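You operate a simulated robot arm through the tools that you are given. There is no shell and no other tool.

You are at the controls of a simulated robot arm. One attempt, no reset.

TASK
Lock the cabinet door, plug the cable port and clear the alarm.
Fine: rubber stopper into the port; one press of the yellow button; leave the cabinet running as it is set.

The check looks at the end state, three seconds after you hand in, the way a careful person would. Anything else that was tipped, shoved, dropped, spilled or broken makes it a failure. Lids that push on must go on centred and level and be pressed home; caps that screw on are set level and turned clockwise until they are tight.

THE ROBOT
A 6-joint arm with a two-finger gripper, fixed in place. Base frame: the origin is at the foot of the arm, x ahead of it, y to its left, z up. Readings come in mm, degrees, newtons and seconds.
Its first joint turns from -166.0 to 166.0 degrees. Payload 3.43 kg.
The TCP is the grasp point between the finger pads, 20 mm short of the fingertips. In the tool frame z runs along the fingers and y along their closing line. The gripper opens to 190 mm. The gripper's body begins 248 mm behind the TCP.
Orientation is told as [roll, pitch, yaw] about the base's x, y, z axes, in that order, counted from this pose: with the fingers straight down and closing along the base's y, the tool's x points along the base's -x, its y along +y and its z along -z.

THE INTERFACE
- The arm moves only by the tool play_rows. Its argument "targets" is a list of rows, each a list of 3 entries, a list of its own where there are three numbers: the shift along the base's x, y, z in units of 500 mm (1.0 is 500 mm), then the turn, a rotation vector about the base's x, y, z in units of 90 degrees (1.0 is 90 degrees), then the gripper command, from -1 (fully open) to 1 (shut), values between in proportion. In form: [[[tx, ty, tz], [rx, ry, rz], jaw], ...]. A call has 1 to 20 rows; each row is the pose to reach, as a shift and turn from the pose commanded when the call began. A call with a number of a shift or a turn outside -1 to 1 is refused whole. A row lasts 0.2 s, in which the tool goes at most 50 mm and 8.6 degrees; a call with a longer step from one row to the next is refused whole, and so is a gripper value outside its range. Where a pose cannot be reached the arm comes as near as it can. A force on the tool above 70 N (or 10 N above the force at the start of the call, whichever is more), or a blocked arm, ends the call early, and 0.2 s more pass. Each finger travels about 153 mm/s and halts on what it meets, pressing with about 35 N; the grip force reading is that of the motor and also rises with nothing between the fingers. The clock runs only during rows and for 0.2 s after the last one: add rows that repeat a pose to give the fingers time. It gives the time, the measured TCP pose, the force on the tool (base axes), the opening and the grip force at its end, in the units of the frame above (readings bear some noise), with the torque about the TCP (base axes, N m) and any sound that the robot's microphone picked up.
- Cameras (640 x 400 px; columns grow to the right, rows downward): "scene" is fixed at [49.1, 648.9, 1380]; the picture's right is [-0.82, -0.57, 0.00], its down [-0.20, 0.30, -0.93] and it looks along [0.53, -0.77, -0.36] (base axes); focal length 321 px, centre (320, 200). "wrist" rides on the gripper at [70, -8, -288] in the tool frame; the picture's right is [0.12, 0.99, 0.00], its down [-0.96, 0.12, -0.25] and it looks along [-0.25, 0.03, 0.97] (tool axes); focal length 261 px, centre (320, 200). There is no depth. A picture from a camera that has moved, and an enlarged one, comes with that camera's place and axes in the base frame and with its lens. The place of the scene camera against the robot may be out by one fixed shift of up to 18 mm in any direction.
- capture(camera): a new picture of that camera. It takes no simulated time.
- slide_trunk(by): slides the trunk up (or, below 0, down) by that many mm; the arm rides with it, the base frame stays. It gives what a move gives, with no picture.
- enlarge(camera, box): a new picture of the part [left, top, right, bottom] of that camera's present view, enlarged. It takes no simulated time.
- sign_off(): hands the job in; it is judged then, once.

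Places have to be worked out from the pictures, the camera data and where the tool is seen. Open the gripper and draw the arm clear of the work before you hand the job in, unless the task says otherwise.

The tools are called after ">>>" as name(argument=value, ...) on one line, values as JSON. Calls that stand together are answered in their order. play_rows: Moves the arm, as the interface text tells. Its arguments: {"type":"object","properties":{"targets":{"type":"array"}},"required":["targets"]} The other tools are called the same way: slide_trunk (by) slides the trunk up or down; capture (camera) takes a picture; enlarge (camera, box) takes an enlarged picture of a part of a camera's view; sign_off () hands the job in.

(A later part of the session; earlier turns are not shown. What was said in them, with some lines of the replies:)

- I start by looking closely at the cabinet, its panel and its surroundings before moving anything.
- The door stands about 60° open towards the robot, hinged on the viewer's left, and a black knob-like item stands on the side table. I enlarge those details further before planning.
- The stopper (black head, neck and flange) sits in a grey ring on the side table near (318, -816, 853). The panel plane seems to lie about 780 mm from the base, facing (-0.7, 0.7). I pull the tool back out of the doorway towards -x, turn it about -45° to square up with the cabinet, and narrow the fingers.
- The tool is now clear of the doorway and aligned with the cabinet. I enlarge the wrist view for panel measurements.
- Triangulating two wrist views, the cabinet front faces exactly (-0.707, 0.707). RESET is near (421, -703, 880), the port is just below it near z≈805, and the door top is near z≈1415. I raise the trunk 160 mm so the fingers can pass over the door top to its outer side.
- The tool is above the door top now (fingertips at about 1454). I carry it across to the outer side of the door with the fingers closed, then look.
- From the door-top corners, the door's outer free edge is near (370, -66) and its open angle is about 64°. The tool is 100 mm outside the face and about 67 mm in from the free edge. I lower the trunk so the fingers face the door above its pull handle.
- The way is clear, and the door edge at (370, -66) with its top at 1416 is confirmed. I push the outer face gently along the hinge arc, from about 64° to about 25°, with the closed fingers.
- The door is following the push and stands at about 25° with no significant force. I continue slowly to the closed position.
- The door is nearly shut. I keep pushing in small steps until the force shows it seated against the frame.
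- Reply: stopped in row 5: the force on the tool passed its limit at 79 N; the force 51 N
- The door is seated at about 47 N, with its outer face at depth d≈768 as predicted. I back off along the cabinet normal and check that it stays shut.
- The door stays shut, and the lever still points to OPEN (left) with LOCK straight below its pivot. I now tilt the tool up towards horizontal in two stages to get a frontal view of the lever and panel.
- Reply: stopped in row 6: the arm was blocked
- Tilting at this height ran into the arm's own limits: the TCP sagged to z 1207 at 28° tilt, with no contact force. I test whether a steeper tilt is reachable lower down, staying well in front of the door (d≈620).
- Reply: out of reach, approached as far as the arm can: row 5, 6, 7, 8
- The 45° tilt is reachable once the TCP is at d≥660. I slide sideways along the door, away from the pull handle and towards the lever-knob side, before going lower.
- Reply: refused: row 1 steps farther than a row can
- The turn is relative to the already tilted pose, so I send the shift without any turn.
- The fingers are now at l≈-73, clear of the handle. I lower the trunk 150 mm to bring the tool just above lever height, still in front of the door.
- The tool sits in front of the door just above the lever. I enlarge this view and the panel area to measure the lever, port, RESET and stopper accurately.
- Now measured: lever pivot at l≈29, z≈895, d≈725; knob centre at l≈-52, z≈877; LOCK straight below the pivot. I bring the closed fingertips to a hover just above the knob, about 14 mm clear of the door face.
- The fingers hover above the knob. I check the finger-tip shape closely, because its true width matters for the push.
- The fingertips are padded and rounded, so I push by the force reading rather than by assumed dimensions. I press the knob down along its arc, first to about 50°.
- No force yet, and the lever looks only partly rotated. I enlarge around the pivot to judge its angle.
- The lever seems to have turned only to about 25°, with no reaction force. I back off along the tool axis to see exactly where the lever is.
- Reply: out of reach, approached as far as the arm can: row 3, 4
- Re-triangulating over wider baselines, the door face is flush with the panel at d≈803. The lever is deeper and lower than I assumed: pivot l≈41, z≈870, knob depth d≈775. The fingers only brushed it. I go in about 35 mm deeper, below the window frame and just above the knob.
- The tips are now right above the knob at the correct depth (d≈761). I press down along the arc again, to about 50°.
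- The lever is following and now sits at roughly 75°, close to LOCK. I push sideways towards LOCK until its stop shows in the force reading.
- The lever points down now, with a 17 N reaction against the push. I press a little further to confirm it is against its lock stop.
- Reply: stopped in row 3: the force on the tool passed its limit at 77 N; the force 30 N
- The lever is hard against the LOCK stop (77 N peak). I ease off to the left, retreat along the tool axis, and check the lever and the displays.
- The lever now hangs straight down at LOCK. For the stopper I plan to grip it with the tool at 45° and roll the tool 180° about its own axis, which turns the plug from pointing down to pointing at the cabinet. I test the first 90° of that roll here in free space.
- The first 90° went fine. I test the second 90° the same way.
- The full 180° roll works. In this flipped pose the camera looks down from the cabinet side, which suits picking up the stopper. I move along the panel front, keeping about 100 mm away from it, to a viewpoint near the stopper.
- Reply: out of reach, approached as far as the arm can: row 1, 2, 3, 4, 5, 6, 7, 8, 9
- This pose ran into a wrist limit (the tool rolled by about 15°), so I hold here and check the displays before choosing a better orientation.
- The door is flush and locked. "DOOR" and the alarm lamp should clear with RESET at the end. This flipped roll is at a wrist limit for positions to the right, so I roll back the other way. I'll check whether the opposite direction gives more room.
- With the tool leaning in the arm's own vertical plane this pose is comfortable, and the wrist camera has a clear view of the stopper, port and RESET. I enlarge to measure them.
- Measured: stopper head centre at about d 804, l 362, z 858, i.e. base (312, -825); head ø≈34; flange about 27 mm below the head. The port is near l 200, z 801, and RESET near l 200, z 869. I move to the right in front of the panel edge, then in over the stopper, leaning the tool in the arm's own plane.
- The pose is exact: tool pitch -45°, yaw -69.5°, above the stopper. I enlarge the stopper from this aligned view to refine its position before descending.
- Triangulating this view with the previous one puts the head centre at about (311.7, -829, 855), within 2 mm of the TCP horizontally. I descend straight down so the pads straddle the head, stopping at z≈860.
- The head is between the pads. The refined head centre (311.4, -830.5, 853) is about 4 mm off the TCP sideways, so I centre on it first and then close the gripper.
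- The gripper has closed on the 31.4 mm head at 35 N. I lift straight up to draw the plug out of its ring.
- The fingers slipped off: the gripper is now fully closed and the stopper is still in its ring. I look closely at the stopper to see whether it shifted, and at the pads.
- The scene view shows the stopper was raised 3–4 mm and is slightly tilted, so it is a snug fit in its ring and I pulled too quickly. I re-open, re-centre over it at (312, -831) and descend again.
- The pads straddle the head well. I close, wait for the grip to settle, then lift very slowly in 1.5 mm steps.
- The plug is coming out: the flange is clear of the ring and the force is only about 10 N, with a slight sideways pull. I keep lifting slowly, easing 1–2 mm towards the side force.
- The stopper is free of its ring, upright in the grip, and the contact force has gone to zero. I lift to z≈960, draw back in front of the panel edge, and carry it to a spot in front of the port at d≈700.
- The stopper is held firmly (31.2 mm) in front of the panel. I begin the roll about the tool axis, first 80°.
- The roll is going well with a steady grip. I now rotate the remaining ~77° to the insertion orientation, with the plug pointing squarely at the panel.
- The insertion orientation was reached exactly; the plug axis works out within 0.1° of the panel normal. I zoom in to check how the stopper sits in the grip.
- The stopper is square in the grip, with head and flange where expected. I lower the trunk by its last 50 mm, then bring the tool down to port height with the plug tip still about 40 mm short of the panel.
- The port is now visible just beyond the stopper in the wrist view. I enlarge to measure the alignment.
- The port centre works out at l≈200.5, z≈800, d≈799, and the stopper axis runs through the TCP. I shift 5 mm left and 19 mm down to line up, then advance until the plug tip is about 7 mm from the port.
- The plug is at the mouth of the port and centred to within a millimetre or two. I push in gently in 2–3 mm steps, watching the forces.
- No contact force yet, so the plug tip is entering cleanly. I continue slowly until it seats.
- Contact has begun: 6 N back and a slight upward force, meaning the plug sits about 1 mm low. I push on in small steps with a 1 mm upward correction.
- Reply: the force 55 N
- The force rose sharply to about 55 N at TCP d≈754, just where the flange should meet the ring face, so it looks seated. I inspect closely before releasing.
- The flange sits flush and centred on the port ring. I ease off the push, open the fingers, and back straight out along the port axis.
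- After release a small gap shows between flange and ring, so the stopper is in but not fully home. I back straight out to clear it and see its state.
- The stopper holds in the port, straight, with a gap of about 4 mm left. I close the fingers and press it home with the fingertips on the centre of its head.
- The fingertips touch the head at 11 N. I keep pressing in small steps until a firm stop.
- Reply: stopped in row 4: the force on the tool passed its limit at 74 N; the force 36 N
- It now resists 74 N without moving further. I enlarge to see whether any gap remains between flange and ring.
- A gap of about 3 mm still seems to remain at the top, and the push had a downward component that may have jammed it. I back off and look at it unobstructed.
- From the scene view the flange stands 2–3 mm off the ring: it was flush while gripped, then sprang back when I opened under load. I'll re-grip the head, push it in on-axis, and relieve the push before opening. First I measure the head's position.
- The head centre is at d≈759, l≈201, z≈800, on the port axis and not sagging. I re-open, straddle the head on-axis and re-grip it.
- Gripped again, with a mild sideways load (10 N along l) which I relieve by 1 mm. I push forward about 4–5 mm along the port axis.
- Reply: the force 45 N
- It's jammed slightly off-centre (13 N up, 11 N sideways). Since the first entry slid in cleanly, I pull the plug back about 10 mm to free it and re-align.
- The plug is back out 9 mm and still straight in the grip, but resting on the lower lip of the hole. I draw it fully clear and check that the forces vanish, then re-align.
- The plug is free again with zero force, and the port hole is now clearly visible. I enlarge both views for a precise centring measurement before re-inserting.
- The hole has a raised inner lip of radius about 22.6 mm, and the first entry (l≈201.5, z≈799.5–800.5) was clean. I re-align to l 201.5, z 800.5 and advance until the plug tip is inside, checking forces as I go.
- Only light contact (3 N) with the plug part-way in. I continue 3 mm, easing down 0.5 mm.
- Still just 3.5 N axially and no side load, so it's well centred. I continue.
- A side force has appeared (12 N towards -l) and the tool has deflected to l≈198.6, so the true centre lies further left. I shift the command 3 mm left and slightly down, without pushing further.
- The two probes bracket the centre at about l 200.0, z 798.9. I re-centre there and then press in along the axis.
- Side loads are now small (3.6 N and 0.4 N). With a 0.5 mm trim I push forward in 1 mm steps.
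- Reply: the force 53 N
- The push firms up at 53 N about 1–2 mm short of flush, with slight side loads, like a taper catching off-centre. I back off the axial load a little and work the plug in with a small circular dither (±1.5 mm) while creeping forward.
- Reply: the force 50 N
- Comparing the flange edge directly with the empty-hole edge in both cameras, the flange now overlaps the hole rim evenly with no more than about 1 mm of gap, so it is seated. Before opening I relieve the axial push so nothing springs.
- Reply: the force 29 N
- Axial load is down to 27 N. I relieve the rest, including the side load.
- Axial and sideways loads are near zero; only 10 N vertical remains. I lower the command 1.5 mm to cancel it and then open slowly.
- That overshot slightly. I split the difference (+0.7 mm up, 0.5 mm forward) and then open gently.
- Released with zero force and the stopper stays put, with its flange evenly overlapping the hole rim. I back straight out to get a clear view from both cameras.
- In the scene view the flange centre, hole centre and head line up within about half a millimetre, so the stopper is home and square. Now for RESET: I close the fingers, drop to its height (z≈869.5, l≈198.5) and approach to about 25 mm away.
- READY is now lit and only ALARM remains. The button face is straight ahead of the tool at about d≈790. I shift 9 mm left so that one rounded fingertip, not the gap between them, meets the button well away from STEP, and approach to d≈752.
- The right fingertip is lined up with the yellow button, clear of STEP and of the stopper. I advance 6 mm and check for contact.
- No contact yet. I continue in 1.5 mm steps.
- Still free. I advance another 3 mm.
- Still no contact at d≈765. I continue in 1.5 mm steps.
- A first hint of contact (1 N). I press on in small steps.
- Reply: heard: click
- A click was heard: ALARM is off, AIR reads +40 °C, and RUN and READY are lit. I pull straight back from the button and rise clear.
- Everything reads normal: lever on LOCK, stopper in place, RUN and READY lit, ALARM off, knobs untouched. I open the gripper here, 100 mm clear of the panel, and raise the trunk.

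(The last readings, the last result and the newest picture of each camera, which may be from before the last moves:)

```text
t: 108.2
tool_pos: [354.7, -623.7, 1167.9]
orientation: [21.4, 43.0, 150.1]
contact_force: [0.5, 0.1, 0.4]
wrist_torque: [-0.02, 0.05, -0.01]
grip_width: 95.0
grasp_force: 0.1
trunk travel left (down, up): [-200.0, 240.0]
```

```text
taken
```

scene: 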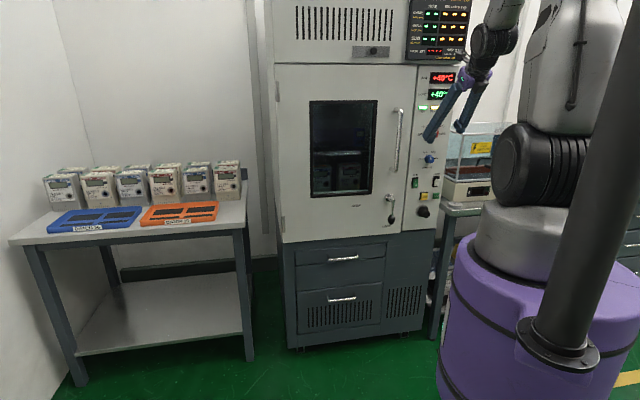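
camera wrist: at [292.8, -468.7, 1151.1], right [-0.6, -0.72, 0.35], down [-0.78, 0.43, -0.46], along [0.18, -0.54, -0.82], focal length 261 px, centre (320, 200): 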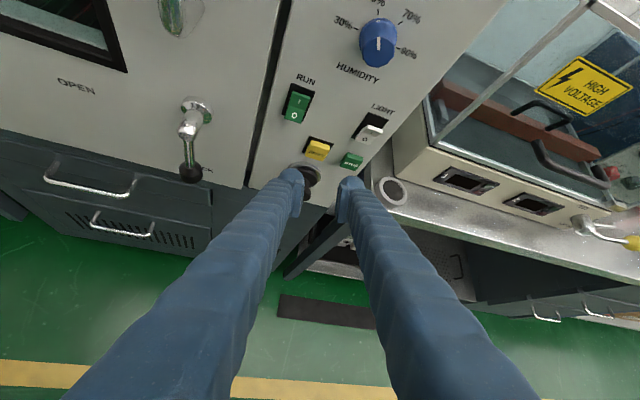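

Now I rotate the tool to point down and draw it back away from the cabinet front.

>>> play_rows(targets=[[[-0.01, 0.01, 0.01], [0.075, 0.0435, 0], 0], [[-0.02, 0.02, 0.02], [0.15, 0.087, 0], 0], [[-0.03, 0.03, 0.03], [0.226, 0.1305, 0], 0], [[-0.05, 0.05, 0.05], [0.301, 0.174, 0], 0], [[-0.07, 0.07, 0.07], [0.377, 0.2175, 0], 0], [[-0.09, 0.09, 0.09], [0.452, 0.261, 0], 0], [[-0.14, 0.14, 0.1], [0.452, 0.261, 0], 0], [[-0.19, 0.19, 0.12], [0.452, 0.261, 0], 0], [[-0.19, 0.19, 0.12], [0.452, 0.261, 0], 0]])

>>> capture(camera="scene")

>>> enlarge(camera="scene", box=[390, 55, 470, 225])

>>> enlarge(camera="scene", box=[340, 150, 460, 250])

```text
t: 110.2
tool_pos: [259.4, -529.2, 1227.2]
orientation: [-0.1, 0.0, 141.5]
contact_force: [0.1, 0.5, -0.2]
wrist_torque: [0.04, 0.03, -0.03]
grip_width: 94.9
grasp_force: 0.1
out of reach, approached as far as the arm can: row 1
trunk travel left (down, up): [-200.0, 240.0]
```

```text
taken
```

scene: 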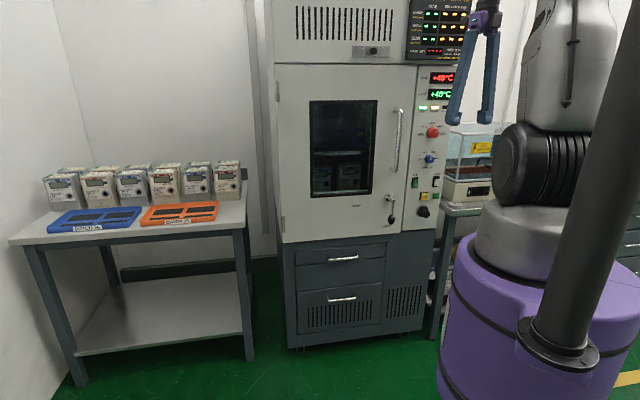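

```text
2.35 times, centred on (430, 140) of scene
camera zoom: at [49.1, 648.9, 1380.0], right [-0.82, -0.57, 0.0], down [-0.2, 0.3, -0.93], along [0.53, -0.77, -0.36], focal length 756 px, centre (61, 341)
```

zoom: 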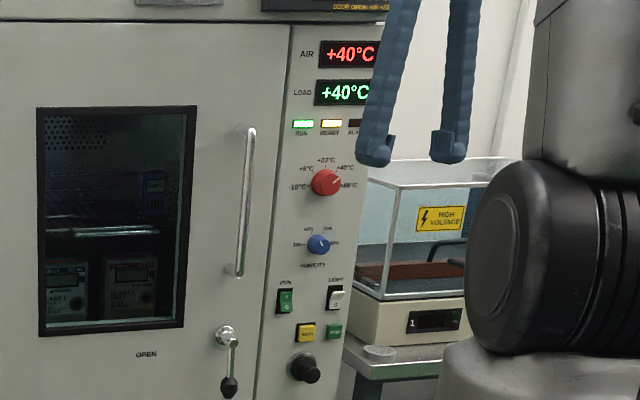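

```text
4.00 times, centred on (400, 200) of scene
camera zoom: at [49.1, 648.9, 1380.0], right [-0.82, -0.57, 0.0], down [-0.2, 0.3, -0.93], along [0.53, -0.77, -0.36], focal length 1285 px, centre (0, 200)
```

zoom: 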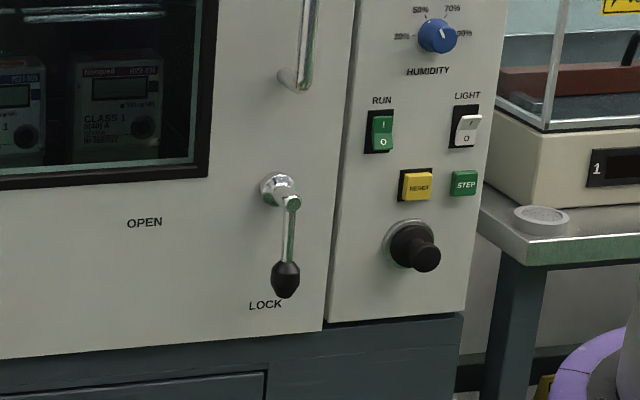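

The arm is clear and the gripper open. I take one last close look at the stopper's seating before handing in.

>>> enlarge(camera="scene", box=[412, 198, 434, 216])

>>> capture(camera="wrist")

```text
16.00 times, centred on (423, 207) of scene
camera zoom: at [49.1, 648.9, 1380.0], right [-0.82, -0.57, 0.0], down [-0.2, 0.3, -0.93], along [0.53, -0.77, -0.36], focal length 5138 px, centre (-1328, 88)
```

zoom: 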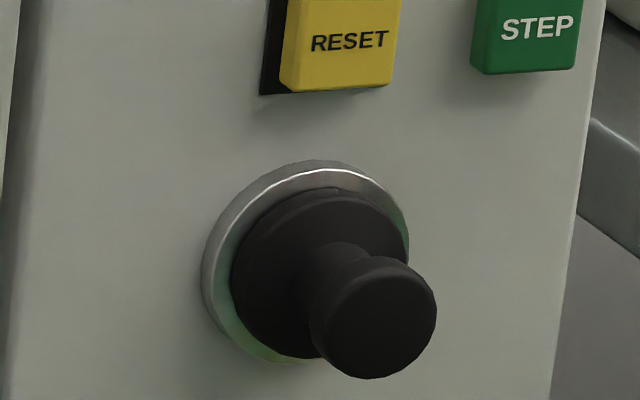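

```text
taken
camera wrist: at [319.6, -567.1, 1515.7], right [-0.53, -0.85, 0.0], down [-0.82, 0.51, 0.25], along [-0.21, 0.13, -0.97], focal length 261 px, centre (320, 200)
```

wrist: 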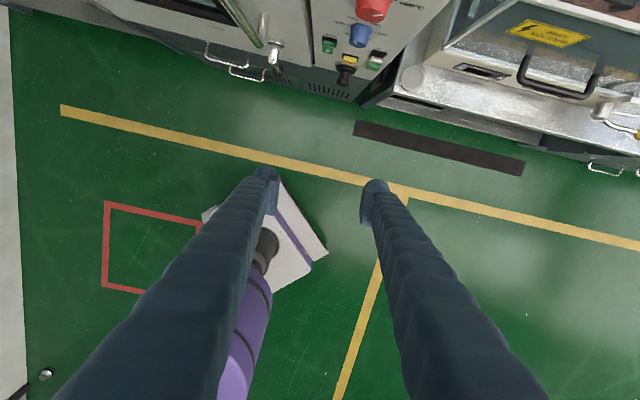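

The wrist camera now looks almost straight down along the panel, which is ideal for judging any gap behind the flange, so I enlarge it.

>>> enlarge(camera="wrist", box=[325, 45, 375, 95])

```text
8.00 times, centred on (350, 70) of wrist
camera zoom: at [319.6, -567.1, 1515.7], right [-0.53, -0.85, 0.0], down [-0.82, 0.51, 0.25], along [-0.21, 0.13, -0.97], focal length 2085 px, centre (80, 1240)
```

zoom: 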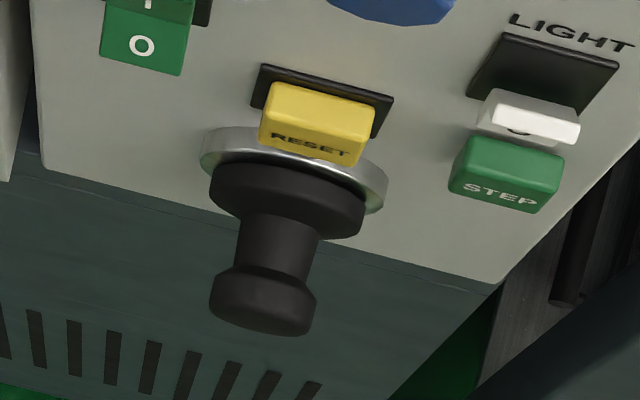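

From above, the flange lies against the ring with no plug showing between them. The door is closed and the lever is at LOCK. The stopper is home and the alarm has cleared after a single click of RESET. RUN and READY are lit, and the arm is clear with the gripper open, so I hand in.

>>> sign_off()

```text
The job is handed in.
```

The job is handed in. The cabinet door is shut and locked, the cable port is plugged, and the alarm is off.

- **Door:** it is closed flush with the panel, and the lever is turned fully down to LOCK.
- **Stopper:** it sits in the port, centred and square, with its flange against the ring. My first pick slipped off it. I also took it out of the port once and re-inserted it, because it first looked slightly proud. After the final release I saw no gap from either camera, but I did not press it again after letting go.
- **Alarm:** one press of RESET, with one click heard. The ALARM lamp went out and AIR changed from DOOR to +40 °C.
- **Cabinet settings:** I did not touch the knobs or switches. RUN and READY are lit, and AIR and LOAD both read +40 °C.

I saw nothing else moved. The arm is drawn back from the cabinet with the gripper open.
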